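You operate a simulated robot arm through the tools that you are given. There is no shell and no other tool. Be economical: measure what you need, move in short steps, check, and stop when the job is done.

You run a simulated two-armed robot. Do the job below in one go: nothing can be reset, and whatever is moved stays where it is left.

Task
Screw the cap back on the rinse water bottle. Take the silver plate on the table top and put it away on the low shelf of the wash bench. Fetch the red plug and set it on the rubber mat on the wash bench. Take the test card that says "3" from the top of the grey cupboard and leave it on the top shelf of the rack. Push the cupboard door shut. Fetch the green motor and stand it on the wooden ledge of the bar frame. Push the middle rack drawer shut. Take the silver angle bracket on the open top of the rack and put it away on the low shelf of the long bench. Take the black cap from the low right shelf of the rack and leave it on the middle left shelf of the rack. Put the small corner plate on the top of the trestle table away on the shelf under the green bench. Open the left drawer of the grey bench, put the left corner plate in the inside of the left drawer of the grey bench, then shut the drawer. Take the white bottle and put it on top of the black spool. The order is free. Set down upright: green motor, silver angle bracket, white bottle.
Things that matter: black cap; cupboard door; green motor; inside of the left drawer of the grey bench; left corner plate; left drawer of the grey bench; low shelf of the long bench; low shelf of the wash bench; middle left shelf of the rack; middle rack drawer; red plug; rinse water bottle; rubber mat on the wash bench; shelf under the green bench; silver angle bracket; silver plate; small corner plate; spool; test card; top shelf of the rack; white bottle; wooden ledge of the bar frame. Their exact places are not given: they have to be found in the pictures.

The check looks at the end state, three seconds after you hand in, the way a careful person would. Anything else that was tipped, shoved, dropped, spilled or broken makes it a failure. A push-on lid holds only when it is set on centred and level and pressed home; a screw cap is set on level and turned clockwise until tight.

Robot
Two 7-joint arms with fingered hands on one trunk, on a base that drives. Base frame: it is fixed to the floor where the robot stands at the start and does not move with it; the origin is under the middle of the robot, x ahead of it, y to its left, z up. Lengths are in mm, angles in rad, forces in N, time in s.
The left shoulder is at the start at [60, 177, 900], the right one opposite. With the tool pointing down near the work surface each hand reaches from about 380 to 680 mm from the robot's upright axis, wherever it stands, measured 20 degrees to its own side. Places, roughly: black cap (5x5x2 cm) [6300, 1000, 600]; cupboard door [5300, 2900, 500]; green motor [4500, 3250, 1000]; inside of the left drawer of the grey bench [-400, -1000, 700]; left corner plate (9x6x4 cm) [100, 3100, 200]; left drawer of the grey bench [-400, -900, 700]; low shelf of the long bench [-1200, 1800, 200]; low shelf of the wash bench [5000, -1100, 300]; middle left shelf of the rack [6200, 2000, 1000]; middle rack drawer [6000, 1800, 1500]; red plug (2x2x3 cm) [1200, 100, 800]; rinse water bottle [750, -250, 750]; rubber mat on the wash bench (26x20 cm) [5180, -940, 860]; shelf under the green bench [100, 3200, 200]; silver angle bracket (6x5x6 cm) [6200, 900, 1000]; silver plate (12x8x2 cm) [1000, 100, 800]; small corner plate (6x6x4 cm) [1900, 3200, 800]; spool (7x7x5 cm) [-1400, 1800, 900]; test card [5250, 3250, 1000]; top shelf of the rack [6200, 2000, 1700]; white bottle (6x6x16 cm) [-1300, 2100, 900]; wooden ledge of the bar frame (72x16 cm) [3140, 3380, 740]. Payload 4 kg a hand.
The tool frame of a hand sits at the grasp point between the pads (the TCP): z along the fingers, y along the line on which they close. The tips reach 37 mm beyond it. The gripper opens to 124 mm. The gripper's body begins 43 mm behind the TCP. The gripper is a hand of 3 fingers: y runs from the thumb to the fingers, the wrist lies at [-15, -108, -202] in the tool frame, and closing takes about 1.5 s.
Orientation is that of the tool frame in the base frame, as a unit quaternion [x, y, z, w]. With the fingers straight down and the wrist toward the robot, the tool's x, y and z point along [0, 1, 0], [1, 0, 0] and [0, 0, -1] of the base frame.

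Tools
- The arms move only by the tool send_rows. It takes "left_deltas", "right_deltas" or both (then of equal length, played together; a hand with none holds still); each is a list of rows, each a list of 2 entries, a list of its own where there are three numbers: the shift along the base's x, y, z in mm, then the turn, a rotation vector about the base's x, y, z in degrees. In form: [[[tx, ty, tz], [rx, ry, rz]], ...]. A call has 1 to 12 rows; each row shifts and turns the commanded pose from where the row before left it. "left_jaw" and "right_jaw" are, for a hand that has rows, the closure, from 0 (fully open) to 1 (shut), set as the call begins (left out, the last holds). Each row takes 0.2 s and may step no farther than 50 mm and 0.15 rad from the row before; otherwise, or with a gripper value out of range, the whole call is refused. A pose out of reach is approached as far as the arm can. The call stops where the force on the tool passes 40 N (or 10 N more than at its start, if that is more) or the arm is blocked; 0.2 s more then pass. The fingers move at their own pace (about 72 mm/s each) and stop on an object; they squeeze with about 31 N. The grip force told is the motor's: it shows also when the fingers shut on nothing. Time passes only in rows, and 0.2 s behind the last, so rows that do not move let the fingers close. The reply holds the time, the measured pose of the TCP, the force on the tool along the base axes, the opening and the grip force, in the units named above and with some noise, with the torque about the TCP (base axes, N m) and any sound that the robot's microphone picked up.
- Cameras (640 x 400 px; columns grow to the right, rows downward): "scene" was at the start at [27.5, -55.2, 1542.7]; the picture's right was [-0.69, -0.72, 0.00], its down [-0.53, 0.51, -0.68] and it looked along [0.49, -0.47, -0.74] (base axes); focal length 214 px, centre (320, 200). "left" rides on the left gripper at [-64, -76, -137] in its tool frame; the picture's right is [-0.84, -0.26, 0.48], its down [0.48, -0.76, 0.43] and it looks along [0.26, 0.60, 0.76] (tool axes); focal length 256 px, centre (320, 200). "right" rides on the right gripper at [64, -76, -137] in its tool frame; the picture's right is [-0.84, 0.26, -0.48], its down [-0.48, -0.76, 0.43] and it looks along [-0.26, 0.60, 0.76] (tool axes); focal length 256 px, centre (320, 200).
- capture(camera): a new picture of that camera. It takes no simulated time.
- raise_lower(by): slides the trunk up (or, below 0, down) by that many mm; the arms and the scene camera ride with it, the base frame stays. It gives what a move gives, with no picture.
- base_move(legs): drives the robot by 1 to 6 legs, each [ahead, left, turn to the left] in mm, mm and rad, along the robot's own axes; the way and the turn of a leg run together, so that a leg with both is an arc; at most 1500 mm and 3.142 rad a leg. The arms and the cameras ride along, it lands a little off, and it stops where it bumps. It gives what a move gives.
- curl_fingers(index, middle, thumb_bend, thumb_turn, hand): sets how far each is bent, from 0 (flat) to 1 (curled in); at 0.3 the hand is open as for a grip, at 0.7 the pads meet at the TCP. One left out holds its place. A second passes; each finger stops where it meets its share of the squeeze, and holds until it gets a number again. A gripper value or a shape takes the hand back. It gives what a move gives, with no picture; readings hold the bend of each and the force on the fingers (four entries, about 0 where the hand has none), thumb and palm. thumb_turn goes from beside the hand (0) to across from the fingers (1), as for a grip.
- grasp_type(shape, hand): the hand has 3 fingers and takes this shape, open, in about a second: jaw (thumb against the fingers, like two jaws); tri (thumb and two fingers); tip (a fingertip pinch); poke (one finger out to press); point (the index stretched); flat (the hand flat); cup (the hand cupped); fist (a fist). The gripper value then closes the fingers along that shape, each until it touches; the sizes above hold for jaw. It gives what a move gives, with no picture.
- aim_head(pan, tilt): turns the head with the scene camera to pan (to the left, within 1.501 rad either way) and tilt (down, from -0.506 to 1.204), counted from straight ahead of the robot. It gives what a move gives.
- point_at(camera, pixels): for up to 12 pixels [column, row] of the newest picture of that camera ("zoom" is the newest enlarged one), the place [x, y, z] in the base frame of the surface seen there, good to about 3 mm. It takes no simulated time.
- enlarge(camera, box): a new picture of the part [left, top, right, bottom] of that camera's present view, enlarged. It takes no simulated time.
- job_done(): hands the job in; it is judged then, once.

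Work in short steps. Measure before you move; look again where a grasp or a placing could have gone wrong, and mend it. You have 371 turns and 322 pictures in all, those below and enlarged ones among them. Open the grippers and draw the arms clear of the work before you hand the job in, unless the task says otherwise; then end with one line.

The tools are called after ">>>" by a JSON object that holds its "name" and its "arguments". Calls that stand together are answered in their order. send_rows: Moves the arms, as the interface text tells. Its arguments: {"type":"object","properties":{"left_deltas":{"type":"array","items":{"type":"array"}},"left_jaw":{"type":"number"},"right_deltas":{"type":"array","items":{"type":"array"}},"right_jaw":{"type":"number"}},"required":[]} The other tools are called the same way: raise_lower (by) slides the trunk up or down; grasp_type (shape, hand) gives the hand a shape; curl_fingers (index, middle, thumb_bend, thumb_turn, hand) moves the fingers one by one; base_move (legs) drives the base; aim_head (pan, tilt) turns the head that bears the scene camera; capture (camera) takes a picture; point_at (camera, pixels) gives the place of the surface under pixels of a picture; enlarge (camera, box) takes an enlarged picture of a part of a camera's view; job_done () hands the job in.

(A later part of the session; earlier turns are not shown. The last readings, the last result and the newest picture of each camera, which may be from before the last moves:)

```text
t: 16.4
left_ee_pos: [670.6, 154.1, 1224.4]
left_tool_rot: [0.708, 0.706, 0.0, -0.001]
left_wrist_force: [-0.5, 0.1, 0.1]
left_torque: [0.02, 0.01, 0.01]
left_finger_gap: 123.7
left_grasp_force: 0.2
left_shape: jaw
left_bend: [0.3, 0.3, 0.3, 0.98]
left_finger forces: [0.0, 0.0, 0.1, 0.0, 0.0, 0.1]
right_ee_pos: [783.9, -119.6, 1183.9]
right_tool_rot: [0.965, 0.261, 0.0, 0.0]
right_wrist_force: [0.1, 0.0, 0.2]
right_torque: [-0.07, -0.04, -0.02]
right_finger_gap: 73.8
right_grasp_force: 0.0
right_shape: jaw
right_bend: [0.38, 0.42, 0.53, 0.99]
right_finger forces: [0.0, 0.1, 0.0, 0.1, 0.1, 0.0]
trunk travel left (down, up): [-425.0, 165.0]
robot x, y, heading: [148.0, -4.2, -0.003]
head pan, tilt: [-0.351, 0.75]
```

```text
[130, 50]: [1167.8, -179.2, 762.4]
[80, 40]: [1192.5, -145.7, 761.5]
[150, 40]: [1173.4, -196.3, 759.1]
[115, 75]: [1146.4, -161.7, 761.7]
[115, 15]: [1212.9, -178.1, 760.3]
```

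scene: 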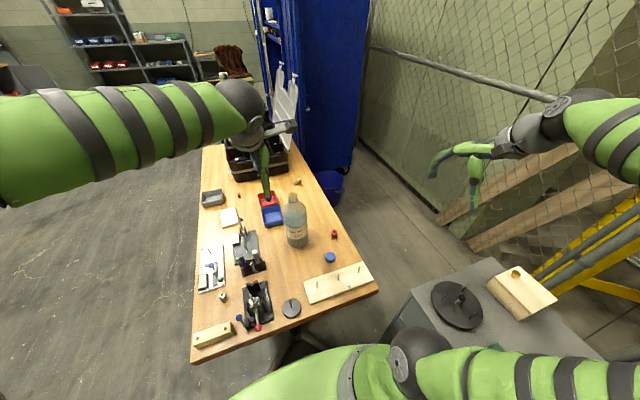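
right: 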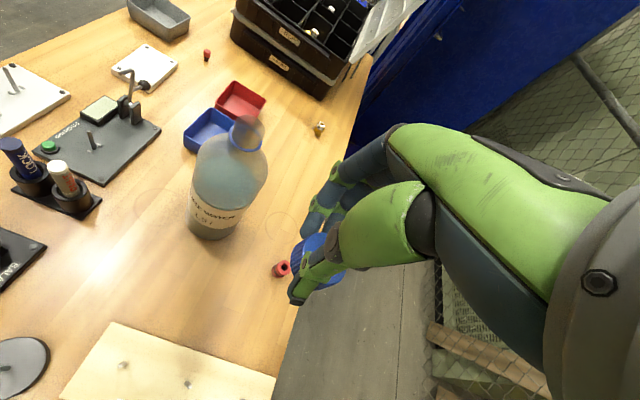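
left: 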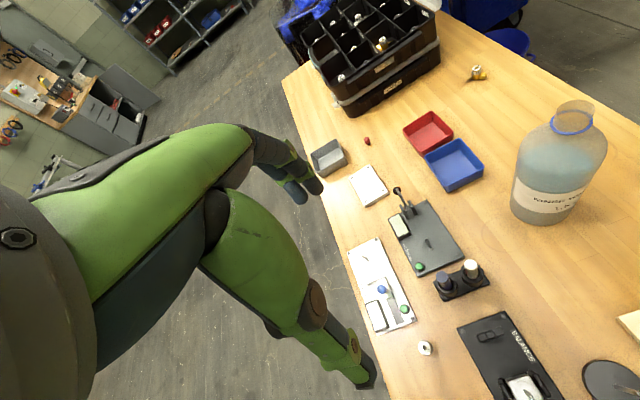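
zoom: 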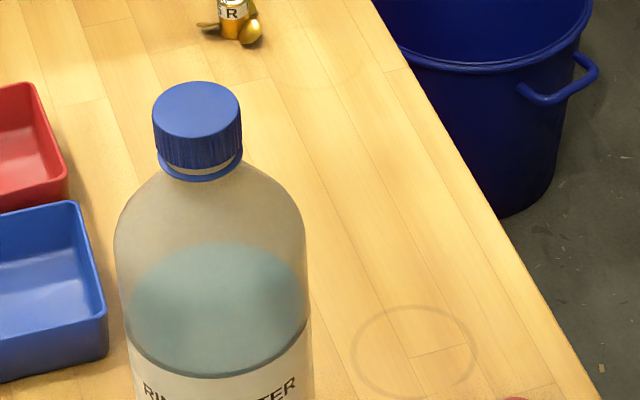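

The cap sits level on the neck. I measure its top in the scene zoom.

>>> {"name": "point_at", "arguments": {"camera": "zoom", "pixels": [[197, 110], [157, 108], [237, 108], [197, 86], [197, 135], [167, 93], [227, 93], [167, 127], [227, 127]]}}

>>> {"name": "enlarge", "arguments": {"camera": "left", "box": [540, 90, 640, 160]}}

>>> {"name": "point_at", "arguments": {"camera": "zoom", "pixels": [[280, 80], [160, 80], [405, 50], [300, 12], [260, 148], [190, 35], [380, 110]]}}

```text
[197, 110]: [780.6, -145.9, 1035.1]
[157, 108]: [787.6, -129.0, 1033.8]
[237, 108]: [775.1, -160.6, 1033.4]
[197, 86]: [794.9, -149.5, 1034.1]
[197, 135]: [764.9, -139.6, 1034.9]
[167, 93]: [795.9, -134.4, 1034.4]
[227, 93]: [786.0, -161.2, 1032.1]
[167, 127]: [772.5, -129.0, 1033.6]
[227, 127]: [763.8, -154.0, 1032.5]
```

```text
5.71 times, centred on (590, 125) of left
```

zoom: 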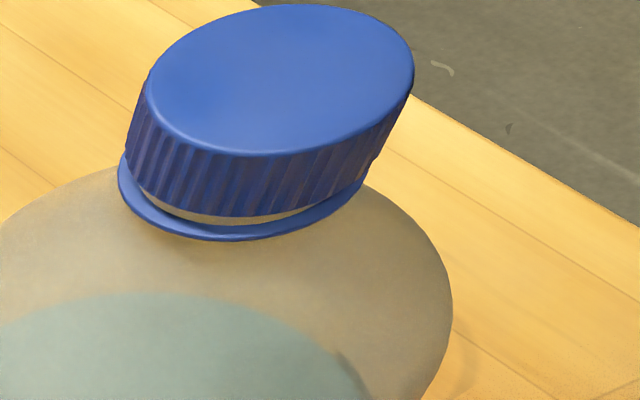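

```text
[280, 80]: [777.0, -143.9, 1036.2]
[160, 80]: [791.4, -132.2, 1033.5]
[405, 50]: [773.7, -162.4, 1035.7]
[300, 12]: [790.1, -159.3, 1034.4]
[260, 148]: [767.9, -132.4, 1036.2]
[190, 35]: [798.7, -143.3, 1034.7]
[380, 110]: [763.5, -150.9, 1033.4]
```

The cap centre is ≈(781,-146), top 1034.5. To centre the grip properly I look at where the finger and thumb pads are relative to the TCP.

>>> {"name": "enlarge", "arguments": {"camera": "left", "box": [540, 0, 640, 90]}}

>>> {"name": "enlarge", "arguments": {"camera": "right", "box": [260, 180, 420, 350]}}

>>> {"name": "point_at", "arguments": {"camera": "zoom", "pixels": [[110, 370], [120, 350], [165, 50], [185, 80], [140, 380], [150, 300]]}}

```text
4.44 times, centred on (590, 45) of left
```

zoom: 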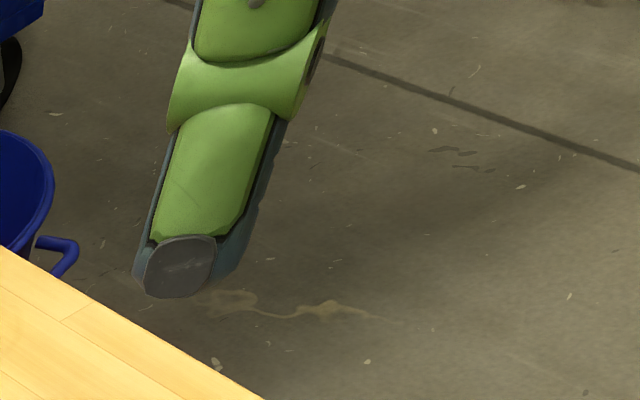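

```text
2.35 times, centred on (340, 265) of right
```

zoom: 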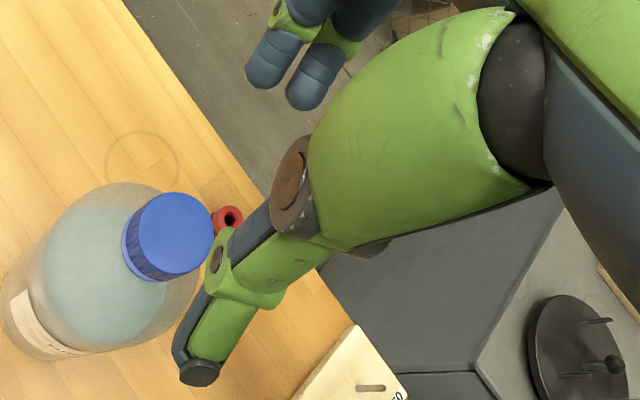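

```text
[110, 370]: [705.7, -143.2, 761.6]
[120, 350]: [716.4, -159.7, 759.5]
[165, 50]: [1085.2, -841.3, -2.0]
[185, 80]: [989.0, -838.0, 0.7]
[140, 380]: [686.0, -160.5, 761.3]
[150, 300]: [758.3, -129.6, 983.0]
```

>>> {"name": "point_at", "arguments": {"camera": "zoom", "pixels": [[260, 78], [275, 60], [303, 98], [320, 70], [198, 375], [215, 335], [185, 345], [240, 300], [250, 70], [335, 85]]}}

```text
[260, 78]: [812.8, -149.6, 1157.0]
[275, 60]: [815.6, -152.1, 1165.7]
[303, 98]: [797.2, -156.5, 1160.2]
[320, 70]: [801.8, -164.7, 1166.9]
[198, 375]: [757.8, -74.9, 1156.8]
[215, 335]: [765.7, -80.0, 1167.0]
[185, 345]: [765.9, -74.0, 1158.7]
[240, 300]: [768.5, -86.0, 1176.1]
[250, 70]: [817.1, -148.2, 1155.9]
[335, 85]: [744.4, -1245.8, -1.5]
```

Pinch centre is at tool x≈0, so the first grip was off-centre. I rotate the hand counter-clockwise by 119° above the cap to gain turning range.

>>> {"name": "send_rows", "arguments": {"right_deltas": [[[0, -2.4, 0], [0, 0, 8.5]], [[0, -2.4, 0], [0, 0, 8.5]], [[0, -2.4, 0], [0, 0, 8.5]], [[0, -2.4, 0], [0, 0, 8.5]], [[0, -2.4, 0], [0, 0, 8.5]], [[0, -2.4, 0], [0, 0, 8.5]], [[0, -2.4, 0], [0, 0, 8.5]], [[0, -2.4, 0], [0, 0, 8.5]], [[0, -2.4, 0], [0, 0, 8.5]], [[0, -2.4, 0], [0, 0, 8.5]], [[-2, -2.4, 0], [0, 0, 8.5]], [[-3, -2.4, 0], [0, 0, 8.5]]]}}

>>> {"name": "send_rows", "arguments": {"right_deltas": [[[0, 0, 0], [0, 0, 8.5]], [[0, 0, 0], [0, 0, 8.5]], [[0, 0, 0], [0, 0, 0]]]}}

>>> {"name": "enlarge", "arguments": {"camera": "scene", "box": [250, 130, 350, 230]}}

```text
t: 19.1
left_ee_pos: [670.3, 153.7, 1224.4]
left_tool_rot: [0.707, 0.707, -0.001, 0.0]
left_wrist_force: [1.2, 0.2, 0.7]
left_torque: [0.0, 0.0, 0.01]
left_finger_gap: 123.7
left_grasp_force: 0.0
left_shape: jaw
left_bend: [0.3, 0.3, 0.3, 0.98]
left_finger forces: [0.0, 0.1, 0.0, 0.0, 0.1, 0.1]
right_ee_pos: [781.5, -148.3, 1181.7]
right_tool_rot: [0.403, 0.915, 0.0, -0.001]
right_wrist_force: [0.3, -0.2, 0.4]
right_torque: [0.02, -0.04, -0.04]
right_finger_gap: 73.8
right_grasp_force: 0.1
right_shape: jaw
right_bend: [0.38, 0.42, 0.53, 0.99]
right_finger forces: [0.1, 0.0, 0.0, 0.0, 0.0, 0.1]
trunk travel left (down, up): [-425.0, 165.0]
robot x, y, heading: [151.7, 1.8, -0.001]
head pan, tilt: [-0.351, 0.75]
```

```text
t: 19.9
left_ee_pos: [671.3, 155.0, 1226.0]
left_tool_rot: [0.708, 0.706, 0.0, 0.0]
left_wrist_force: [0.3, 0.1, -0.4]
left_torque: [0.0, -0.04, -0.01]
left_finger_gap: 123.8
left_grasp_force: 0.1
left_shape: jaw
left_bend: [0.3, 0.3, 0.3, 0.98]
left_finger forces: [0.0, 0.0, 0.0, 0.1, 0.1, 0.1]
right_ee_pos: [780.6, -149.4, 1182.7]
right_tool_rot: [0.264, 0.965, 0.0, 0.0]
right_wrist_force: [0.3, 0.1, -0.4]
right_torque: [0.01, -0.03, 0.04]
right_finger_gap: 74.0
right_grasp_force: 0.0
right_shape: jaw
right_bend: [0.38, 0.42, 0.53, 0.99]
right_finger forces: [0.0, 0.1, 0.0, 0.1, 0.0, 0.1]
trunk travel left (down, up): [-425.0, 165.0]
robot x, y, heading: [153.9, 1.2, -0.002]
head pan, tilt: [-0.351, 0.75]
```

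```text
4.00 times, centred on (300, 180) of scene
```

zoom: 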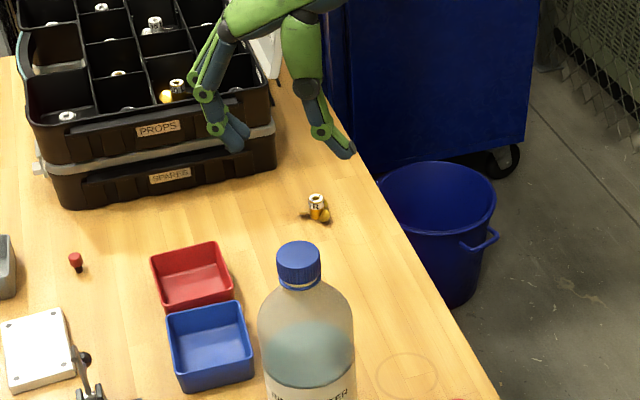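

I descend over the cap to z≈1053 and close.

>>> {"name": "send_rows", "arguments": {"right_deltas": [[[-1, 0, -40], [0, 0, 0]], [[0, 0, -40], [0, 0, 0]], [[0, 0, -30], [0, 0, 0]], [[0, 0, -20], [0, 0, 0]], [[0, 0, 0], [0, 0, 0]]]}}

>>> {"name": "send_rows", "arguments": {"right_deltas": [[[0, 0, 0], [0, 0, 0]], [[0, 0, 0], [0, 0, 0]], [[0, 0, 0], [0, 0, 0]], [[0, 0, 0], [0, 0, 0]], [[0, 0, 0], [0, 0, 0]], [[0, 0, 0], [0, 0, 0]]], "right_jaw": 1}}

>>> {"name": "enlarge", "arguments": {"camera": "scene", "box": [270, 160, 330, 220]}}

>>> {"name": "enlarge", "arguments": {"camera": "left", "box": [530, 60, 640, 140]}}

```text
t: 21.1
left_ee_pos: [671.0, 153.9, 1224.7]
left_tool_rot: [0.707, 0.707, -0.001, 0.0]
left_wrist_force: [-0.8, -1.2, 1.2]
left_torque: [-0.02, 0.01, -0.03]
left_finger_gap: 123.5
left_grasp_force: 0.0
left_shape: jaw
left_bend: [0.3, 0.3, 0.3, 0.98]
left_finger forces: [0.1, 0.0, 0.0, 0.0, 0.0, 0.1]
right_ee_pos: [780.2, -148.4, 1050.6]
right_tool_rot: [0.264, 0.965, 0.0, 0.0]
right_wrist_force: [-0.1, 0.0, -0.8]
right_torque: [0.03, -0.02, 0.0]
right_finger_gap: 74.2
right_grasp_force: 0.1
right_shape: jaw
right_bend: [0.38, 0.42, 0.53, 0.99]
right_finger forces: [0.0, 0.0, 0.1, 0.0, 0.0, 0.1]
trunk travel left (down, up): [-425.0, 165.0]
robot x, y, heading: [150.3, -1.9, -0.001]
head pan, tilt: [-0.351, 0.75]
```

```text
t: 22.4
left_ee_pos: [670.4, 155.2, 1225.5]
left_tool_rot: [0.708, 0.706, 0.0, 0.0]
left_wrist_force: [-0.2, 0.6, 0.0]
left_torque: [0.02, 0.03, 0.0]
left_finger_gap: 123.7
left_grasp_force: 0.0
left_shape: jaw
left_bend: [0.3, 0.3, 0.3, 0.98]
left_finger forces: [0.0, 0.0, 0.0, 0.0, 0.1, 0.0]
right_ee_pos: [780.7, -148.8, 1052.6]
right_tool_rot: [0.264, 0.964, 0.0, 0.0]
right_wrist_force: [-0.6, -0.8, 5.5]
right_torque: [0.13, -0.1, -0.02]
right_finger_gap: 40.2
right_grasp_force: 31.5
right_shape: jaw
right_bend: [0.5, 0.55, 0.6, 1.0]
right_finger forces: [19.8, 10.7, 0.1, 0.0, 33.2, 0.0]
trunk travel left (down, up): [-425.0, 165.0]
robot x, y, heading: [152.6, -2.1, -0.005]
head pan, tilt: [-0.351, 0.75]
```

```text
6.67 times, centred on (300, 190) of scene
```

zoom: 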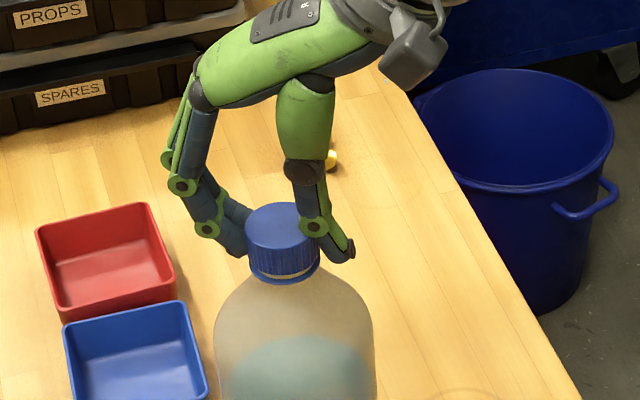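

```text
5.00 times, centred on (585, 100) of left
```

zoom: 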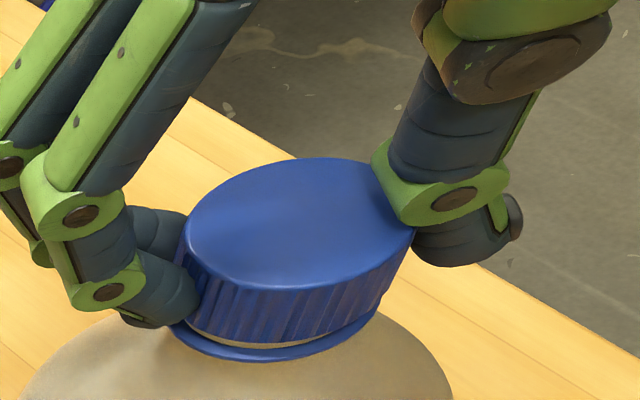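

Grip is centred (gap 40). I turn clockwise 102° about the cap axis.

>>> {"name": "send_rows", "arguments": {"right_deltas": [[[-0.4, 0.35, -0.1], [0, 0, -8.5]], [[-0.4, 0.4, -0.1], [0, 0, -8.5]], [[-0.35, 0.45, -0.1], [0, 0, -8.5]], [[-0.3, 0.5, -0.1], [0, 0, -8.5]], [[-0.2, 0.55, -0.1], [0, 0, -8.5]], [[-0.15, 0.55, -0.1], [0, 0, -8.5]], [[-0.05, 0.55, -0.1], [0, 0, -8.5]], [[0.05, 0.55, -0.1], [0, 0, -8.5]], [[0.1, 0.5, -0.1], [0, 0, -8.5]], [[0.2, 0.5, -0.1], [0, 0, -8.5]], [[0.25, 0.45, -0.1], [0, 0, -8.5]], [[0.3, 0.4, -0.1], [0, 0, -8.5]]]}}

>>> {"name": "enlarge", "arguments": {"camera": "left", "box": [530, 60, 640, 140]}}

```text
t: 25.1
left_ee_pos: [671.0, 155.1, 1225.7]
left_tool_rot: [0.708, 0.706, 0.001, 0.001]
left_wrist_force: [-1.2, 0.6, -0.7]
left_torque: [-0.02, 0.01, 0.01]
left_finger_gap: 123.8
left_grasp_force: 0.1
left_shape: jaw
left_bend: [0.3, 0.3, 0.3, 0.98]
left_finger forces: [0.1, 0.0, 0.1, 0.1, 0.0, 0.0]
right_ee_pos: [779.4, -142.0, 1051.9]
right_tool_rot: [0.916, 0.4, 0.0, 0.0]
right_wrist_force: [0.4, 1.9, 5.6]
right_torque: [-0.04, -0.08, 0.06]
right_finger_gap: 39.6
right_grasp_force: 31.4
right_shape: jaw
right_bend: [0.51, 0.55, 0.61, 1.0]
right_finger forces: [20.1, 10.0, 0.0, 0.0, 33.0, 0.0]
trunk travel left (down, up): [-425.0, 165.0]
robot x, y, heading: [150.0, 3.4, -0.003]
head pan, tilt: [-0.351, 0.75]
```

```text
5.00 times, centred on (585, 100) of left
```

zoom: 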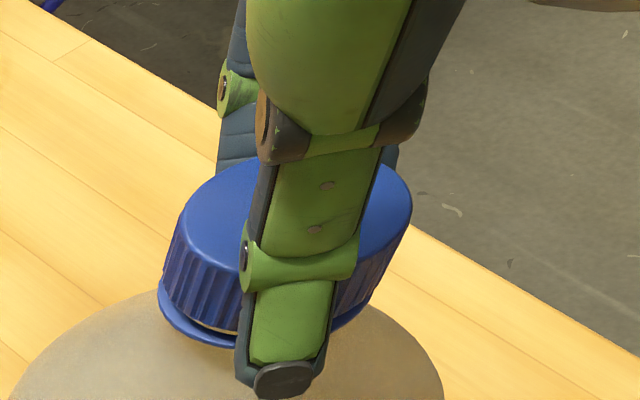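

Turning works with low torque. I continue another 51° clockwise in this grip and watch the pose.

>>> {"name": "send_rows", "arguments": {"right_deltas": [[[0.35, 0.35, -0.1], [0, 0, -8.5]], [[0.4, 0.3, -0.1], [0, 0, -8.5]], [[0.45, 0.25, -0.1], [0, 0, -8.5]], [[0.5, 0.2, -0.1], [0, 0, -8.5]], [[0.5, 0.1, -0.1], [0, 0, -8.5]], [[0.5, 0, -0.1], [0, 0, -8.5]]]}}

>>> {"name": "enlarge", "arguments": {"camera": "scene", "box": [260, 150, 350, 260]}}

```text
t: 26.4
left_ee_pos: [671.0, 155.5, 1225.2]
left_tool_rot: [0.708, 0.706, 0.001, -0.001]
left_wrist_force: [0.6, 0.0, -0.6]
left_torque: [0.03, -0.01, -0.03]
left_finger_gap: 123.8
left_grasp_force: 0.2
left_shape: jaw
left_bend: [0.3, 0.3, 0.3, 0.98]
left_finger forces: [0.0, 0.0, 0.1, 0.0, 0.0, 0.0]
right_ee_pos: [782.2, -140.9, 1050.4]
right_tool_rot: [0.999, -0.033, 0.001, -0.001]
right_wrist_force: [0.7, 3.1, 8.7]
right_torque: [-0.11, -0.01, 0.02]
right_finger_gap: 39.3
right_grasp_force: 30.6
right_shape: jaw
right_bend: [0.51, 0.55, 0.61, 1.0]
right_finger forces: [19.9, 10.3, 0.0, 0.0, 34.4, 0.1]
trunk travel left (down, up): [-425.0, 165.0]
robot x, y, heading: [149.1, -0.9, 0.003]
head pan, tilt: [-0.351, 0.75]
```

```text
3.64 times, centred on (305, 205) of scene
```

zoom: 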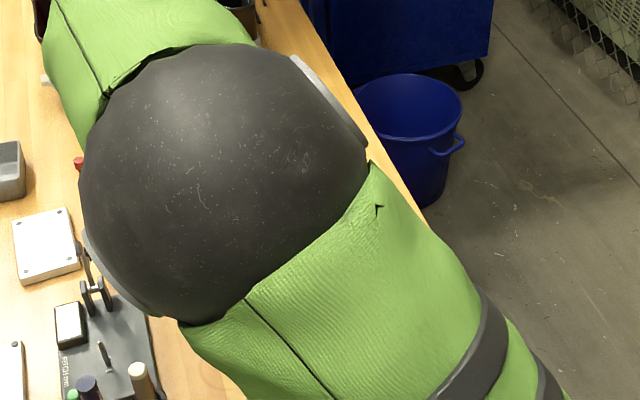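

Now at −93°. I open the fingers, swing back counter-clockwise around the cap at the same height, and grip again.

>>> {"name": "send_rows", "arguments": {"right_deltas": [[[0, 0, 1.5], [0, 0, 0]], [[0, 0, 0], [0, 0, 0]], [[0, 0, 0], [0, 0, 0]], [[-0.1, -0.3, 0], [0, 0, 8.5]], [[-0.1, -0.3, 0], [0, 0, 8.5]], [[-0.1, -0.3, 0], [0, 0, 8.5]], [[-0.1, -0.4, 0], [0, 0, 8.5]], [[-0.1, -0.4, 0], [0, 0, 8.5]], [[-0.1, -0.4, 0], [0, 0, 8.5]], [[-0.1, -0.4, 0], [0, 0, 8.5]], [[-0.1, -0.4, 0], [0, 0, 8.5]], [[-0.1, -0.4, 0], [0, 0, 8.5]]], "right_jaw": 0.4}}

>>> {"name": "send_rows", "arguments": {"right_deltas": [[[-0.1, -0.4, 0], [0, 0, 8.5]], [[-0.1, -0.4, 0], [0, 0, 8.5]], [[-0.1, -0.4, 0], [0, 0, 8.5]], [[-0.1, -0.4, 0], [0, 0, 8.5]], [[-0.1, -0.4, 0], [0, 0, 8.5]], [[-0.1, -0.4, 0], [0, 0, 8.5]], [[-0.1, -0.4, 0], [0, 0, 8.5]], [[-0.1, -0.4, 0], [0, 0, 8.5]], [[-0.1, -0.4, 0], [0, 0, 8.5]], [[0, 0, 0], [0, 0, 0]]]}}

>>> {"name": "enlarge", "arguments": {"camera": "left", "box": [530, 60, 640, 140]}}

>>> {"name": "enlarge", "arguments": {"camera": "scene", "box": [260, 150, 350, 260]}}

```text
t: 29.1
left_ee_pos: [671.0, 155.1, 1225.5]
left_tool_rot: [0.708, 0.707, 0.0, 0.001]
left_wrist_force: [-0.9, 0.2, -0.3]
left_torque: [-0.01, -0.01, 0.02]
left_finger_gap: 123.7
left_grasp_force: 0.2
left_shape: jaw
left_bend: [0.3, 0.3, 0.3, 0.98]
left_finger forces: [0.0, 0.0, 0.1, 0.0, 0.1, 0.1]
right_ee_pos: [780.9, -145.3, 1050.3]
right_tool_rot: [0.804, 0.595, 0.0, 0.0]
right_wrist_force: [-0.2, 0.4, -0.3]
right_torque: [0.02, -0.02, 0.03]
right_finger_gap: 73.9
right_grasp_force: 0.0
right_shape: jaw
right_bend: [0.38, 0.42, 0.53, 0.99]
right_finger forces: [0.1, 0.1, 0.1, 0.1, 0.0, 0.0]
trunk travel left (down, up): [-425.0, 165.0]
robot x, y, heading: [150.6, 3.2, 0.001]
head pan, tilt: [-0.351, 0.75]
```

```text
t: 31.2
left_ee_pos: [671.9, 153.8, 1224.8]
left_tool_rot: [0.708, 0.706, 0.0, 0.0]
left_wrist_force: [-0.2, 0.3, 0.9]
left_torque: [-0.01, 0.0, 0.0]
left_finger_gap: 123.4
left_grasp_force: 0.1
left_shape: jaw
left_bend: [0.3, 0.3, 0.3, 0.98]
left_finger forces: [0.0, 0.1, 0.0, 0.1, 0.0, 0.0]
right_ee_pos: [779.5, -149.1, 1052.6]
right_tool_rot: [0.264, 0.965, 0.0, 0.0]
right_wrist_force: [0.2, 0.0, -0.2]
right_torque: [0.01, 0.01, 0.03]
right_finger_gap: 74.2
right_grasp_force: 0.0
right_shape: jaw
right_bend: [0.38, 0.42, 0.53, 0.99]
right_finger forces: [0.1, 0.0, 0.0, 0.0, 0.1, 0.0]
trunk travel left (down, up): [-425.0, 165.0]
robot x, y, heading: [148.9, -2.1, 0.001]
head pan, tilt: [-0.351, 0.75]
```

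```text
5.00 times, centred on (585, 100) of left
```

zoom: 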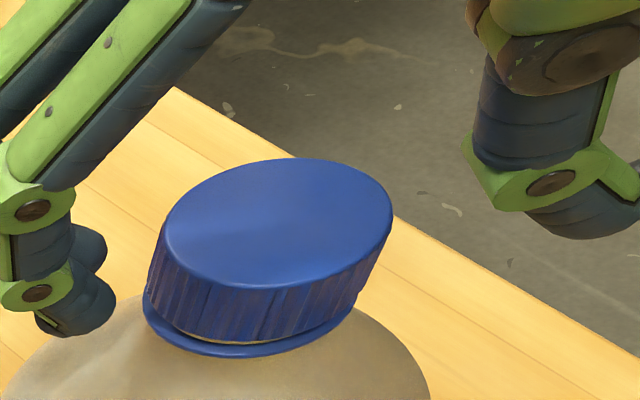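

```text
3.64 times, centred on (305, 205) of scene
```

zoom: 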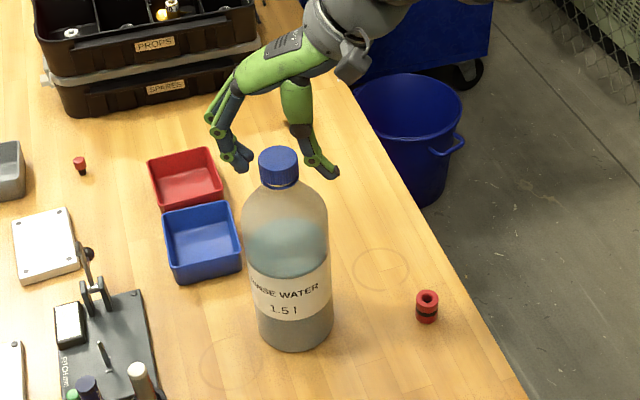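

The gap under the cap has shrunk and the bottle did not spin. I re-measure the cap centre before gripping again.

>>> {"name": "enlarge", "arguments": {"camera": "scene", "box": [280, 180, 320, 210]}}

>>> {"name": "point_at", "arguments": {"camera": "zoom", "pixels": [[190, 150], [130, 140], [260, 150], [195, 105], [195, 195], [190, 215], [190, 240]]}}

```text
13.33 times, centred on (300, 195) of scene
```

zoom: 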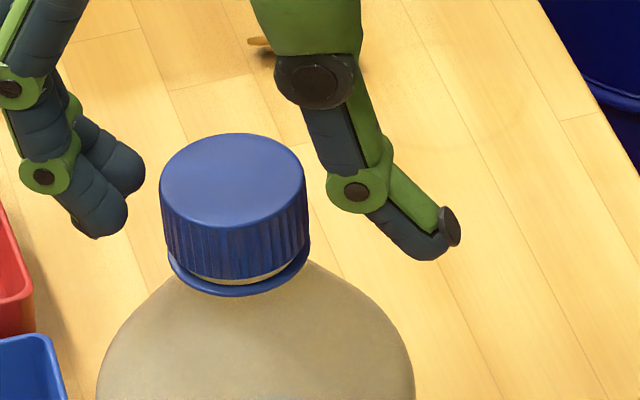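

```text
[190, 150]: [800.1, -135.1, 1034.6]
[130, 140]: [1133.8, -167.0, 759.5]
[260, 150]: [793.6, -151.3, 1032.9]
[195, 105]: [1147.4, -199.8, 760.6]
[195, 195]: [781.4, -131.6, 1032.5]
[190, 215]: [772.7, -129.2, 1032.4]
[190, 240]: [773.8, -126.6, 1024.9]
```

>>> {"name": "point_at", "arguments": {"camera": "zoom", "pixels": [[232, 178], [165, 180], [300, 180], [232, 138], [232, 220], [180, 150], [285, 150], [180, 208], [285, 208]]}}

```text
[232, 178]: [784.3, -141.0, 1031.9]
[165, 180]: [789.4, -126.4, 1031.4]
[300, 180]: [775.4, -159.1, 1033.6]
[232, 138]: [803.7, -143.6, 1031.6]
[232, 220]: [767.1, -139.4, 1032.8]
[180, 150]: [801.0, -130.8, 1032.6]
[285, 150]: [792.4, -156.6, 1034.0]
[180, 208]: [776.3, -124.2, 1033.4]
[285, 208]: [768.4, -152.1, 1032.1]
```

Cap is at (784,-141.5), top 1032.5. I correct by (+2.7,+4.5,-1.5), close, then turn clockwise.

>>> {"name": "send_rows", "arguments": {"right_deltas": [[[2.7, 4.5, -1.5], [0, 0, 0]], [[0, 0, 0], [0, 0, 0]]]}}

>>> {"name": "send_rows", "arguments": {"right_deltas": [[[0, 0, 0], [0, 0, 0]], [[0, 0, 0], [0, 0, 0]], [[0, 0, 0], [0, 0, 0]], [[0, 0, 0], [0, 0, 0]], [[0, 0, 0], [0, 0, 0]]], "right_jaw": 1}}

>>> {"name": "send_rows", "arguments": {"right_deltas": [[[-0.4, 0.35, -0.1], [0, 0, -8.5]], [[-0.4, 0.4, -0.1], [0, 0, -8.5]], [[-0.35, 0.45, -0.1], [0, 0, -8.5]], [[-0.3, 0.5, -0.1], [0, 0, -8.5]], [[-0.2, 0.55, -0.1], [0, 0, -8.5]], [[-0.15, 0.55, -0.1], [0, 0, -8.5]], [[-0.05, 0.55, -0.1], [0, 0, -8.5]], [[0.05, 0.55, -0.1], [0, 0, -8.5]], [[0.1, 0.5, -0.1], [0, 0, -8.5]], [[0.2, 0.5, -0.1], [0, 0, -8.5]], [[0.25, 0.45, -0.1], [0, 0, -8.5]], [[0.3, 0.4, -0.1], [0, 0, -8.5]]]}}

>>> {"name": "send_rows", "arguments": {"right_deltas": [[[0.35, 0.35, -0.1], [0, 0, -8.5]], [[0.4, 0.3, -0.1], [0, 0, -8.5]], [[0.45, 0.25, -0.1], [0, 0, -8.5]], [[0.5, 0.2, -0.1], [0, 0, -8.5]], [[0.5, 0.1, -0.1], [0, 0, -8.5]], [[0.5, 0, -0.1], [0, 0, -8.5]]]}}

```text
t: 31.9
left_ee_pos: [670.5, 154.9, 1225.4]
left_tool_rot: [0.708, 0.706, 0.001, 0.0]
left_wrist_force: [0.4, -0.2, 0.1]
left_torque: [0.02, -0.01, -0.02]
left_finger_gap: 123.8
left_grasp_force: 0.0
left_shape: jaw
left_bend: [0.3, 0.3, 0.3, 0.98]
left_finger forces: [0.0, 0.1, 0.0, 0.0, 0.0, 0.1]
right_ee_pos: [782.4, -143.2, 1050.5]
right_tool_rot: [0.264, 0.965, -0.001, 0.001]
right_wrist_force: [-0.5, 0.6, 0.5]
right_torque: [0.01, 0.0, 0.0]
right_finger_gap: 73.8
right_grasp_force: 0.1
right_shape: jaw
right_bend: [0.38, 0.42, 0.53, 0.99]
right_finger forces: [0.0, 0.0, 0.0, 0.0, 0.0, 0.0]
trunk travel left (down, up): [-425.0, 165.0]
robot x, y, heading: [148.0, -2.2, -0.002]
head pan, tilt: [-0.351, 0.75]
```

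```text
t: 33.0
left_ee_pos: [670.7, 154.0, 1224.9]
left_tool_rot: [0.707, 0.707, 0.001, 0.0]
left_wrist_force: [0.6, -0.4, -0.6]
left_torque: [0.02, -0.06, 0.0]
left_finger_gap: 123.5
left_grasp_force: 0.0
left_shape: jaw
left_bend: [0.3, 0.3, 0.3, 0.98]
left_finger forces: [0.1, 0.0, 0.0, 0.0, 0.0, 0.1]
right_ee_pos: [782.4, -144.2, 1052.3]
right_tool_rot: [0.264, 0.964, 0.0, 0.0]
right_wrist_force: [-1.8, -2.2, 5.4]
right_torque: [0.06, -0.02, -0.01]
right_finger_gap: 40.0
right_grasp_force: 31.4
right_shape: jaw
right_bend: [0.51, 0.54, 0.61, 1.0]
right_finger forces: [19.2, 11.3, 0.0, 0.0, 33.2, 0.1]
trunk travel left (down, up): [-425.0, 165.0]
robot x, y, heading: [150.8, 2.0, -0.003]
head pan, tilt: [-0.351, 0.75]
```

```text
t: 35.6
left_ee_pos: [669.5, 156.6, 1225.3]
left_tool_rot: [0.708, 0.707, 0.0, 0.0]
left_wrist_force: [-0.5, 0.1, -0.2]
left_torque: [-0.01, 0.01, 0.0]
left_finger_gap: 123.8
left_grasp_force: 0.1
left_shape: jaw
left_bend: [0.3, 0.3, 0.3, 0.98]
left_finger forces: [0.0, 0.1, 0.0, 0.0, 0.1, 0.0]
right_ee_pos: [780.9, -138.0, 1050.2]
right_tool_rot: [0.916, 0.401, 0.001, 0.001]
right_wrist_force: [2.4, 1.4, 10.2]
right_torque: [-0.09, -0.2, 0.04]
right_finger_gap: 39.8
right_grasp_force: 30.9
right_shape: jaw
right_bend: [0.51, 0.54, 0.61, 1.0]
right_finger forces: [21.5, 11.5, 0.0, 0.0, 33.6, 0.0]
trunk travel left (down, up): [-425.0, 165.0]
robot x, y, heading: [147.8, 0.1, -0.002]
head pan, tilt: [-0.351, 0.75]
```

```text
t: 37.0
left_ee_pos: [669.8, 154.3, 1225.8]
left_tool_rot: [0.708, 0.706, 0.0, 0.0]
left_wrist_force: [-0.4, -0.4, 0.0]
left_torque: [0.01, -0.04, -0.02]
left_finger_gap: 123.7
left_grasp_force: 0.0
left_shape: jaw
left_bend: [0.3, 0.3, 0.3, 0.98]
left_finger forces: [0.0, 0.0, 0.0, 0.1, 0.0, 0.1]
right_ee_pos: [784.1, -136.5, 1048.4]
right_tool_rot: [0.999, -0.033, 0.001, 0.0]
right_wrist_force: [-1.0, -1.9, 12.8]
right_torque: [-0.38, -0.05, 0.17]
right_finger_gap: 39.2
right_grasp_force: 30.6
right_shape: jaw
right_bend: [0.51, 0.53, 0.61, 1.0]
right_finger forces: [20.6, 13.6, 0.1, 0.0, 33.4, 0.0]
trunk travel left (down, up): [-425.0, 165.0]
robot x, y, heading: [155.3, -0.1, -0.007]
head pan, tilt: [-0.351, 0.75]
```

Torque about z is rising to 0.17. I continue a few more degrees to see if it gets tight.

>>> {"name": "send_rows", "arguments": {"right_deltas": [[[0.5, -0.1, -0.1], [0, 0, -8.5]], [[0.5, -0.1, -0.1], [0, 0, -8.5]], [[0.4, -0.2, -0.1], [0, 0, -8.5]]]}}

>>> {"name": "enlarge", "arguments": {"camera": "left", "box": [530, 60, 640, 160]}}

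```text
t: 37.9
left_ee_pos: [669.7, 155.2, 1224.3]
left_tool_rot: [0.707, 0.707, 0.0, 0.0]
left_wrist_force: [-0.1, 0.1, -0.5]
left_torque: [0.0, 0.01, 0.01]
left_finger_gap: 123.5
left_grasp_force: 0.0
left_shape: jaw
left_bend: [0.3, 0.3, 0.3, 0.98]
left_finger forces: [0.0, 0.0, 0.1, 0.0, 0.0, 0.1]
right_ee_pos: [786.3, -137.1, 1049.5]
right_tool_rot: [0.967, -0.253, 0.001, 0.0]
right_wrist_force: [1.8, -0.8, 12.7]
right_torque: [-0.35, 0.07, 0.32]
right_finger_gap: 38.2
right_grasp_force: 31.0
right_shape: jaw
right_bend: [0.52, 0.53, 0.61, 1.0]
right_finger forces: [21.0, 13.8, 0.1, 0.0, 32.5, 0.0]
trunk travel left (down, up): [-425.0, 165.0]
robot x, y, heading: [149.0, -1.0, -0.001]
head pan, tilt: [-0.351, 0.75]
```

```text
4.00 times, centred on (585, 110) of left
```

zoom: 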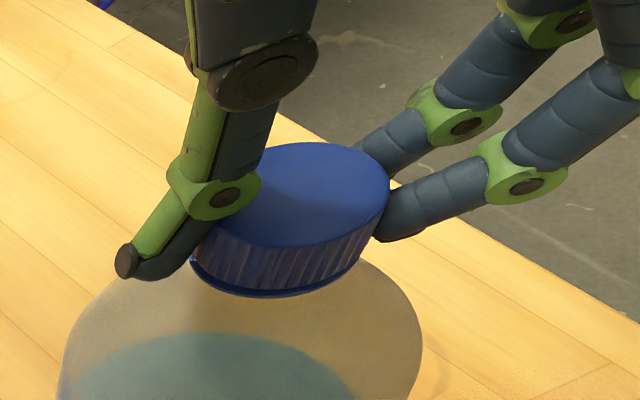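

The cap is down near the ring and torque is 0.32 Nm. I turn a bit more.

>>> {"name": "send_rows", "arguments": {"right_deltas": [[[0.4, -0.3, 0], [0, 0, -8.5]], [[0.3, -0.4, 0], [0, 0, -8.5]]]}}

>>> {"name": "send_rows", "arguments": {"right_deltas": [[[0.3, -0.4, 0], [0, 0, -8.5]], [[0.2, -0.4, 0], [0, 0, -8.5]]]}}

>>> {"name": "capture", "arguments": {"camera": "left"}}

```text
t: 38.5
left_ee_pos: [670.2, 154.5, 1225.8]
left_tool_rot: [0.708, 0.707, 0.001, 0.0]
left_wrist_force: [-0.4, 0.4, -0.3]
left_torque: [0.01, 0.0, -0.04]
left_finger_gap: 123.6
left_grasp_force: 0.0
left_shape: jaw
left_bend: [0.3, 0.3, 0.3, 0.98]
left_finger forces: [0.0, 0.1, 0.0, 0.0, 0.0, 0.1]
right_ee_pos: [786.8, -137.5, 1049.2]
right_tool_rot: [0.919, -0.393, 0.0, 0.0]
right_wrist_force: [0.3, -0.4, 13.0]
right_torque: [-0.29, 0.16, 0.21]
right_finger_gap: 38.5
right_grasp_force: 31.6
right_shape: jaw
right_bend: [0.52, 0.53, 0.61, 1.0]
right_finger forces: [21.1, 13.3, 0.0, 0.1, 32.7, 0.0]
trunk travel left (down, up): [-425.0, 165.0]
robot x, y, heading: [149.6, 2.1, -0.002]
head pan, tilt: [-0.351, 0.75]
```

```text
t: 39.0
left_ee_pos: [669.5, 155.4, 1225.2]
left_tool_rot: [0.708, 0.706, 0.0, 0.0]
left_wrist_force: [0.1, -0.3, -0.1]
left_torque: [0.02, 0.02, 0.03]
left_finger_gap: 123.8
left_grasp_force: 0.1
left_shape: jaw
left_bend: [0.3, 0.3, 0.3, 0.98]
left_finger forces: [0.1, 0.0, 0.0, 0.1, 0.0, 0.0]
right_ee_pos: [786.4, -137.0, 1049.0]
right_tool_rot: [0.851, -0.525, 0.0, 0.0]
right_wrist_force: [-0.9, -1.7, 13.8]
right_torque: [-0.22, 0.24, 0.39]
right_finger_gap: 38.2
right_grasp_force: 31.5
right_shape: jaw
right_bend: [0.53, 0.53, 0.61, 1.0]
right_finger forces: [20.5, 14.7, 0.0, 0.0, 32.2, 0.0]
trunk travel left (down, up): [-425.0, 165.0]
robot x, y, heading: [151.4, -2.3, -0.001]
head pan, tilt: [-0.351, 0.75]
```

```text
277 pictures are left
```

left: 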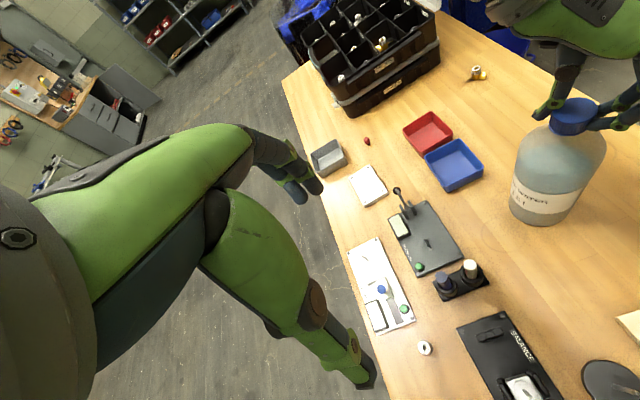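

The label has turned slightly, so the bottle is now slipping with the cap: it looks tight. I release, lift and measure the cap.

>>> {"name": "send_rows", "arguments": {"right_deltas": [[[0, 0, 1], [0, 0, 0]], [[0, 0, 0], [0, 0, 0]], [[0, 0, 0], [0, 0, 0]], [[0, 0, 35], [0, 0, 0]], [[0, 0, 45], [0, 0, 0]], [[0, 0, 45], [0, 0, 8]], [[0, 0, 0], [0, 0, 8.5]], [[0, 0, 0], [0, 0, 8.5]], [[0, 0, 0], [0, 0, 8.5]], [[-20, -20, 0], [0, 0, 8.5]], [[-20, -20, 0], [0, 0, 8.5]]], "right_jaw": 0.4}}

>>> {"name": "enlarge", "arguments": {"camera": "left", "box": [540, 90, 640, 160]}}

>>> {"name": "point_at", "arguments": {"camera": "zoom", "pixels": [[250, 80], [160, 100], [330, 70], [250, 130], [250, 40]]}}

```text
t: 41.5
left_ee_pos: [669.8, 154.0, 1225.3]
left_tool_rot: [0.708, 0.707, 0.0, 0.0]
left_wrist_force: [0.2, 0.7, 0.6]
left_torque: [0.02, 0.0, 0.04]
left_finger_gap: 123.8
left_grasp_force: 0.0
left_shape: jaw
left_bend: [0.3, 0.3, 0.3, 0.98]
left_finger forces: [0.0, 0.1, 0.0, 0.0, 0.0, 0.0]
right_ee_pos: [746.9, -176.7, 1087.4]
right_tool_rot: [0.984, -0.177, 0.001, -0.003]
right_wrist_force: [-1.1, -0.8, -0.1]
right_torque: [0.02, -0.03, -0.04]
right_finger_gap: 74.5
right_grasp_force: 0.0
right_shape: jaw
right_bend: [0.38, 0.42, 0.53, 0.99]
right_finger forces: [0.1, 0.0, 0.0, 0.0, 0.0, 0.1]
right hand out of reach, approached as far as the arm can: row 5, 6
trunk travel left (down, up): [-425.0, 165.0]
robot x, y, heading: [152.7, -0.8, 0.002]
head pan, tilt: [-0.351, 0.75]
```

```text
5.71 times, centred on (590, 125) of left
```

zoom: 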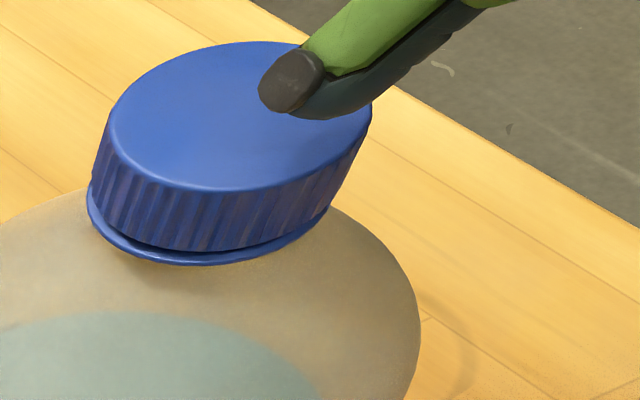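

```text
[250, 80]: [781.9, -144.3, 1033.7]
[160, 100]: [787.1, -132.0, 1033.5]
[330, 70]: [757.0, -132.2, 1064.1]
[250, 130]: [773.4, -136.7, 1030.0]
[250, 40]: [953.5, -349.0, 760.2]
```

The hand cleared without touching. I raise it and rotate back counter-clockwise, then view the cap properly.

>>> {"name": "send_rows", "arguments": {"right_deltas": [[[-5, -5, 30], [0, 0, 8.5]], [[0, 0, 30], [0, 0, 8.5]], [[0, 0, 20], [0, 0, 8.5]], [[0, 0, 0], [0, 0, 8.5]], [[0, 0, 0], [0, 0, 8.5]], [[0, 0, 0], [0, 0, 8.5]], [[0, 0, 0], [0, 0, 8.5]], [[0, 0, 0], [0, 0, 8.5]], [[0, 0, 0], [0, 0, 8.5]], [[0, 0, 0], [0, 0, 8.5]], [[0, 0, 0], [0, 0, 8.5]], [[0, 0, 0], [0, 0, 8.5]]]}}

>>> {"name": "enlarge", "arguments": {"camera": "left", "box": [540, 90, 640, 160]}}

>>> {"name": "point_at", "arguments": {"camera": "zoom", "pixels": [[240, 110], [120, 120], [365, 90], [260, 48], [220, 185], [150, 75], [340, 140], [250, 258], [150, 240], [320, 225]]}}

```text
t: 44.0
left_ee_pos: [671.2, 155.3, 1224.2]
left_tool_rot: [0.708, 0.706, 0.0, -0.001]
left_wrist_force: [0.3, -0.4, 0.0]
left_torque: [0.01, 0.02, 0.0]
left_finger_gap: 123.5
left_grasp_force: 0.1
left_shape: jaw
left_bend: [0.3, 0.3, 0.3, 0.98]
left_finger forces: [0.0, 0.0, 0.0, 0.0, 0.0, 0.1]
right_ee_pos: [741.9, -180.2, 1165.7]
right_tool_rot: [0.757, 0.653, -0.002, -0.004]
right_wrist_force: [-0.7, -0.3, 0.0]
right_torque: [0.01, -0.02, 0.01]
right_finger_gap: 74.4
right_grasp_force: 0.1
right_shape: jaw
right_bend: [0.38, 0.42, 0.53, 0.99]
right_finger forces: [0.0, 0.0, 0.0, 0.0, 0.0, 0.0]
trunk travel left (down, up): [-425.0, 165.0]
robot x, y, heading: [148.8, -1.6, 0.0]
head pan, tilt: [-0.351, 0.75]
```

```text
5.71 times, centred on (590, 125) of left
```

zoom: 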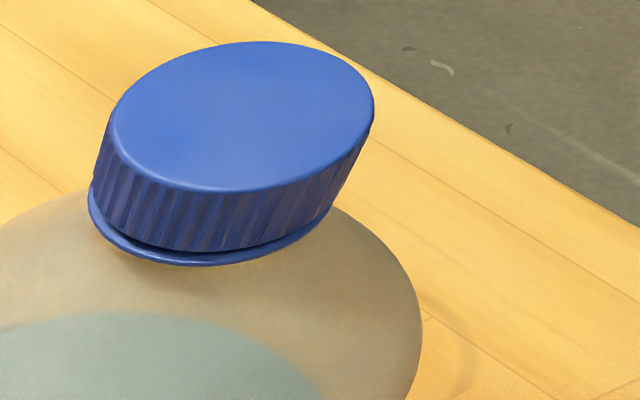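

```text
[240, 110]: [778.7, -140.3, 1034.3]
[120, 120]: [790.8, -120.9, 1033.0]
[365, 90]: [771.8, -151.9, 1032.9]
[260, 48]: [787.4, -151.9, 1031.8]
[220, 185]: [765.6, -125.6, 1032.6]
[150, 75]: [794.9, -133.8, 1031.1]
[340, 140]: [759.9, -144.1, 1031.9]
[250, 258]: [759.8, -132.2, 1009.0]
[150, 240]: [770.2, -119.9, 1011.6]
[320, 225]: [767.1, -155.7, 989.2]
```

I do one more firm tightening: re-centre over the cap at (778,-138), grip, press and turn.

>>> {"name": "send_rows", "arguments": {"right_deltas": [[[11, 13, 0], [0, 0, 8.5]], [[11, 13, 0], [0, 0, 8.5]], [[11, 14, 0], [0, 0, 8.5]], [[0, 0, 0], [0, 0, 8.5]], [[0, 0, 0], [0, 0, 8.5]], [[0, 0, -40], [0, 0, 0]], [[0, 0, -40], [0, 0, 0]], [[0, 0, -20], [0, 0, 0]], [[0, 0, -17], [0, 0, 0]], [[0, 0, 0], [0, 0, 0]]]}}

>>> {"name": "enlarge", "arguments": {"camera": "scene", "box": [275, 170, 325, 220]}}

>>> {"name": "enlarge", "arguments": {"camera": "left", "box": [530, 60, 640, 140]}}

```text
t: 46.2
left_ee_pos: [671.0, 155.7, 1224.1]
left_tool_rot: [0.708, 0.706, 0.0, 0.0]
left_wrist_force: [-0.6, 0.5, 0.0]
left_torque: [-0.01, -0.05, 0.01]
left_finger_gap: 123.7
left_grasp_force: 0.0
left_shape: jaw
left_bend: [0.3, 0.3, 0.3, 0.98]
left_finger forces: [0.1, 0.0, 0.1, 0.0, 0.1, 0.0]
right_ee_pos: [773.8, -142.0, 1048.9]
right_tool_rot: [0.47, 0.882, -0.003, -0.004]
right_wrist_force: [0.7, 0.2, 0.0]
right_torque: [0.02, -0.01, 0.01]
right_finger_gap: 74.7
right_grasp_force: 0.0
right_shape: jaw
right_bend: [0.38, 0.42, 0.53, 0.99]
right_finger forces: [0.1, 0.1, 0.0, 0.1, 0.0, 0.0]
trunk travel left (down, up): [-425.0, 165.0]
robot x, y, heading: [148.5, -2.4, -0.005]
head pan, tilt: [-0.351, 0.75]
```

```text
8.00 times, centred on (300, 195) of scene
```

zoom: 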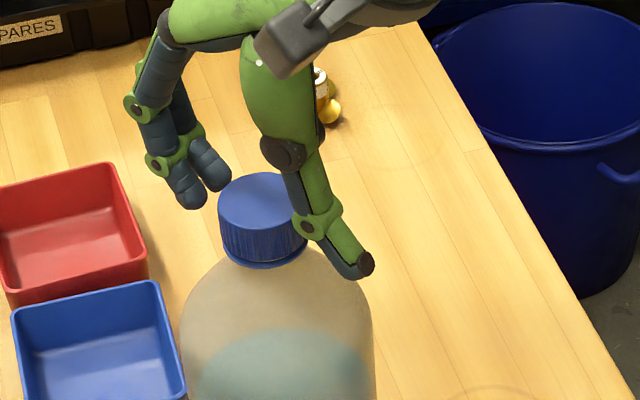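

```text
5.00 times, centred on (585, 100) of left
```

zoom: 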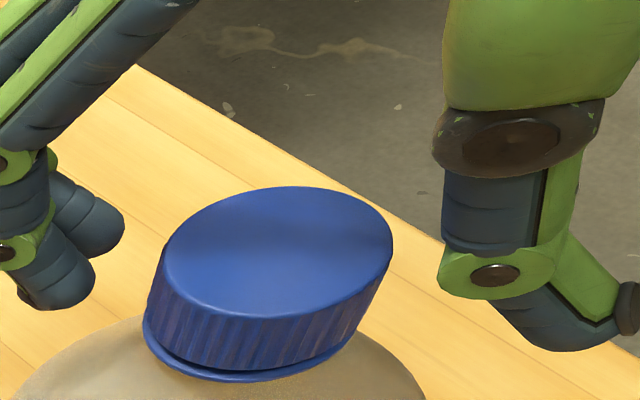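

>>> {"name": "point_at", "arguments": {"camera": "zoom", "pixels": [[275, 250], [165, 260], [385, 230], [300, 190], [240, 308], [190, 222], [350, 290]]}}

```text
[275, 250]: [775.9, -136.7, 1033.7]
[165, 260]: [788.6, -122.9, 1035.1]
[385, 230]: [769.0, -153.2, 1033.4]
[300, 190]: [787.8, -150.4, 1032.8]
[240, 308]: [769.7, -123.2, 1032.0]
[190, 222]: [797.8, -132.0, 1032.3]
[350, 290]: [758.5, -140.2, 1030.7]
```

Centre confirmed (778,-138). Close, press down a little and turn.

>>> {"name": "send_rows", "arguments": {"right_deltas": [[[1, 1.5, 0], [0, 0, 0]], [[0, 0, 0], [0, 0, 0]], [[0, 0, 0], [0, 0, 0]], [[0, 0, 0], [0, 0, 0]], [[0, 0, 0], [0, 0, 0]], [[0, 0, 0], [0, 0, 0]]], "right_jaw": 1}}

>>> {"name": "send_rows", "arguments": {"right_deltas": [[[0, 0, -1], [0, 0, 0]], [[-0.3, 0.5, -0.2], [0, 0, -8.5]], [[-0.2, 0.55, -0.2], [0, 0, -8.5]], [[-0.15, 0.55, -0.2], [0, 0, -8.5]]]}}

>>> {"name": "send_rows", "arguments": {"right_deltas": [[[0, 0.55, -0.2], [0, 0, -8.5]], [[0, 0.5, -0.2], [0, 0, -8.5]], [[0.15, 0.5, 0], [0, 0, -8.5]]]}}

>>> {"name": "capture", "arguments": {"camera": "left"}}

```text
t: 47.6
left_ee_pos: [670.4, 155.3, 1225.2]
left_tool_rot: [0.708, 0.706, 0.0, 0.0]
left_wrist_force: [-0.7, -0.2, 0.2]
left_torque: [0.0, 0.02, -0.01]
left_finger_gap: 123.6
left_grasp_force: 0.1
left_shape: jaw
left_bend: [0.3, 0.3, 0.3, 0.98]
left_finger forces: [0.1, 0.1, 0.0, 0.0, 0.0, 0.0]
right_ee_pos: [775.6, -139.8, 1051.0]
right_tool_rot: [0.471, 0.882, -0.002, -0.002]
right_wrist_force: [-2.6, -0.7, 5.2]
right_torque: [0.07, -0.07, -0.01]
right_finger_gap: 39.5
right_grasp_force: 30.8
right_shape: jaw
right_bend: [0.5, 0.54, 0.61, 1.0]
right_finger forces: [17.9, 12.3, 0.0, 0.0, 33.0, 0.1]
trunk travel left (down, up): [-425.0, 165.0]
robot x, y, heading: [150.5, -2.5, 0.001]
head pan, tilt: [-0.351, 0.75]
```

```text
t: 48.6
left_ee_pos: [670.0, 153.9, 1225.1]
left_tool_rot: [0.708, 0.706, 0.0, 0.0]
left_wrist_force: [0.2, 0.5, 0.1]
left_torque: [0.0, 0.0, -0.01]
left_finger_gap: 124.0
left_grasp_force: 0.1
left_shape: jaw
left_bend: [0.3, 0.3, 0.3, 0.98]
left_finger forces: [0.1, 0.0, 0.1, 0.0, 0.0, 0.0]
right_ee_pos: [775.2, -138.1, 1047.8]
right_tool_rot: [0.654, 0.757, 0.0, -0.002]
right_wrist_force: [-0.1, 0.9, 16.3]
right_torque: [0.15, -0.32, 0.24]
right_finger_gap: 39.0
right_grasp_force: 31.2
right_shape: jaw
right_bend: [0.51, 0.53, 0.61, 1.0]
right_finger forces: [20.0, 14.7, 0.1, 0.0, 34.8, 0.0]
trunk travel left (down, up): [-425.0, 165.0]
robot x, y, heading: [152.2, 1.3, -0.004]
head pan, tilt: [-0.351, 0.75]
```

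```text
t: 49.5
left_ee_pos: [668.7, 156.3, 1227.1]
left_tool_rot: [0.707, 0.707, 0.0, 0.0]
left_wrist_force: [-1.1, 0.6, -0.6]
left_torque: [0.0, 0.0, -0.02]
left_finger_gap: 123.8
left_grasp_force: 0.0
left_shape: jaw
left_bend: [0.3, 0.3, 0.3, 0.98]
left_finger forces: [0.1, 0.0, 0.0, 0.0, 0.0, 0.0]
right_ee_pos: [775.2, -136.7, 1048.0]
right_tool_rot: [0.804, 0.594, 0.001, -0.003]
right_wrist_force: [2.2, 1.7, 23.5]
right_torque: [0.0, -0.43, 0.51]
right_finger_gap: 38.4
right_grasp_force: 31.0
right_shape: jaw
right_bend: [0.51, 0.52, 0.61, 1.0]
right_finger forces: [20.4, 16.8, 0.0, 0.0, 39.0, 0.0]
trunk travel left (down, up): [-425.0, 165.0]
robot x, y, heading: [149.8, 0.2, -0.004]
head pan, tilt: [-0.351, 0.75]
```

```text
272 pictures are left
```

left: 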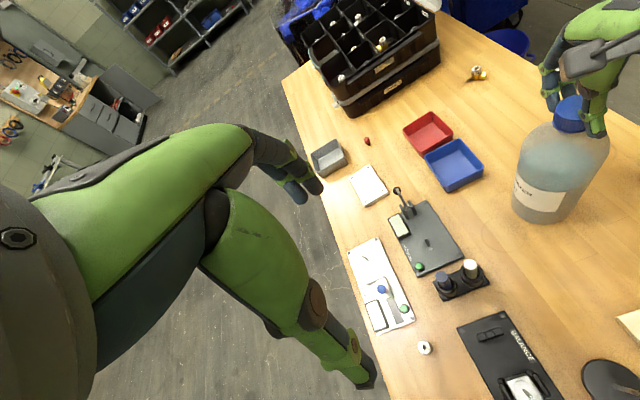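

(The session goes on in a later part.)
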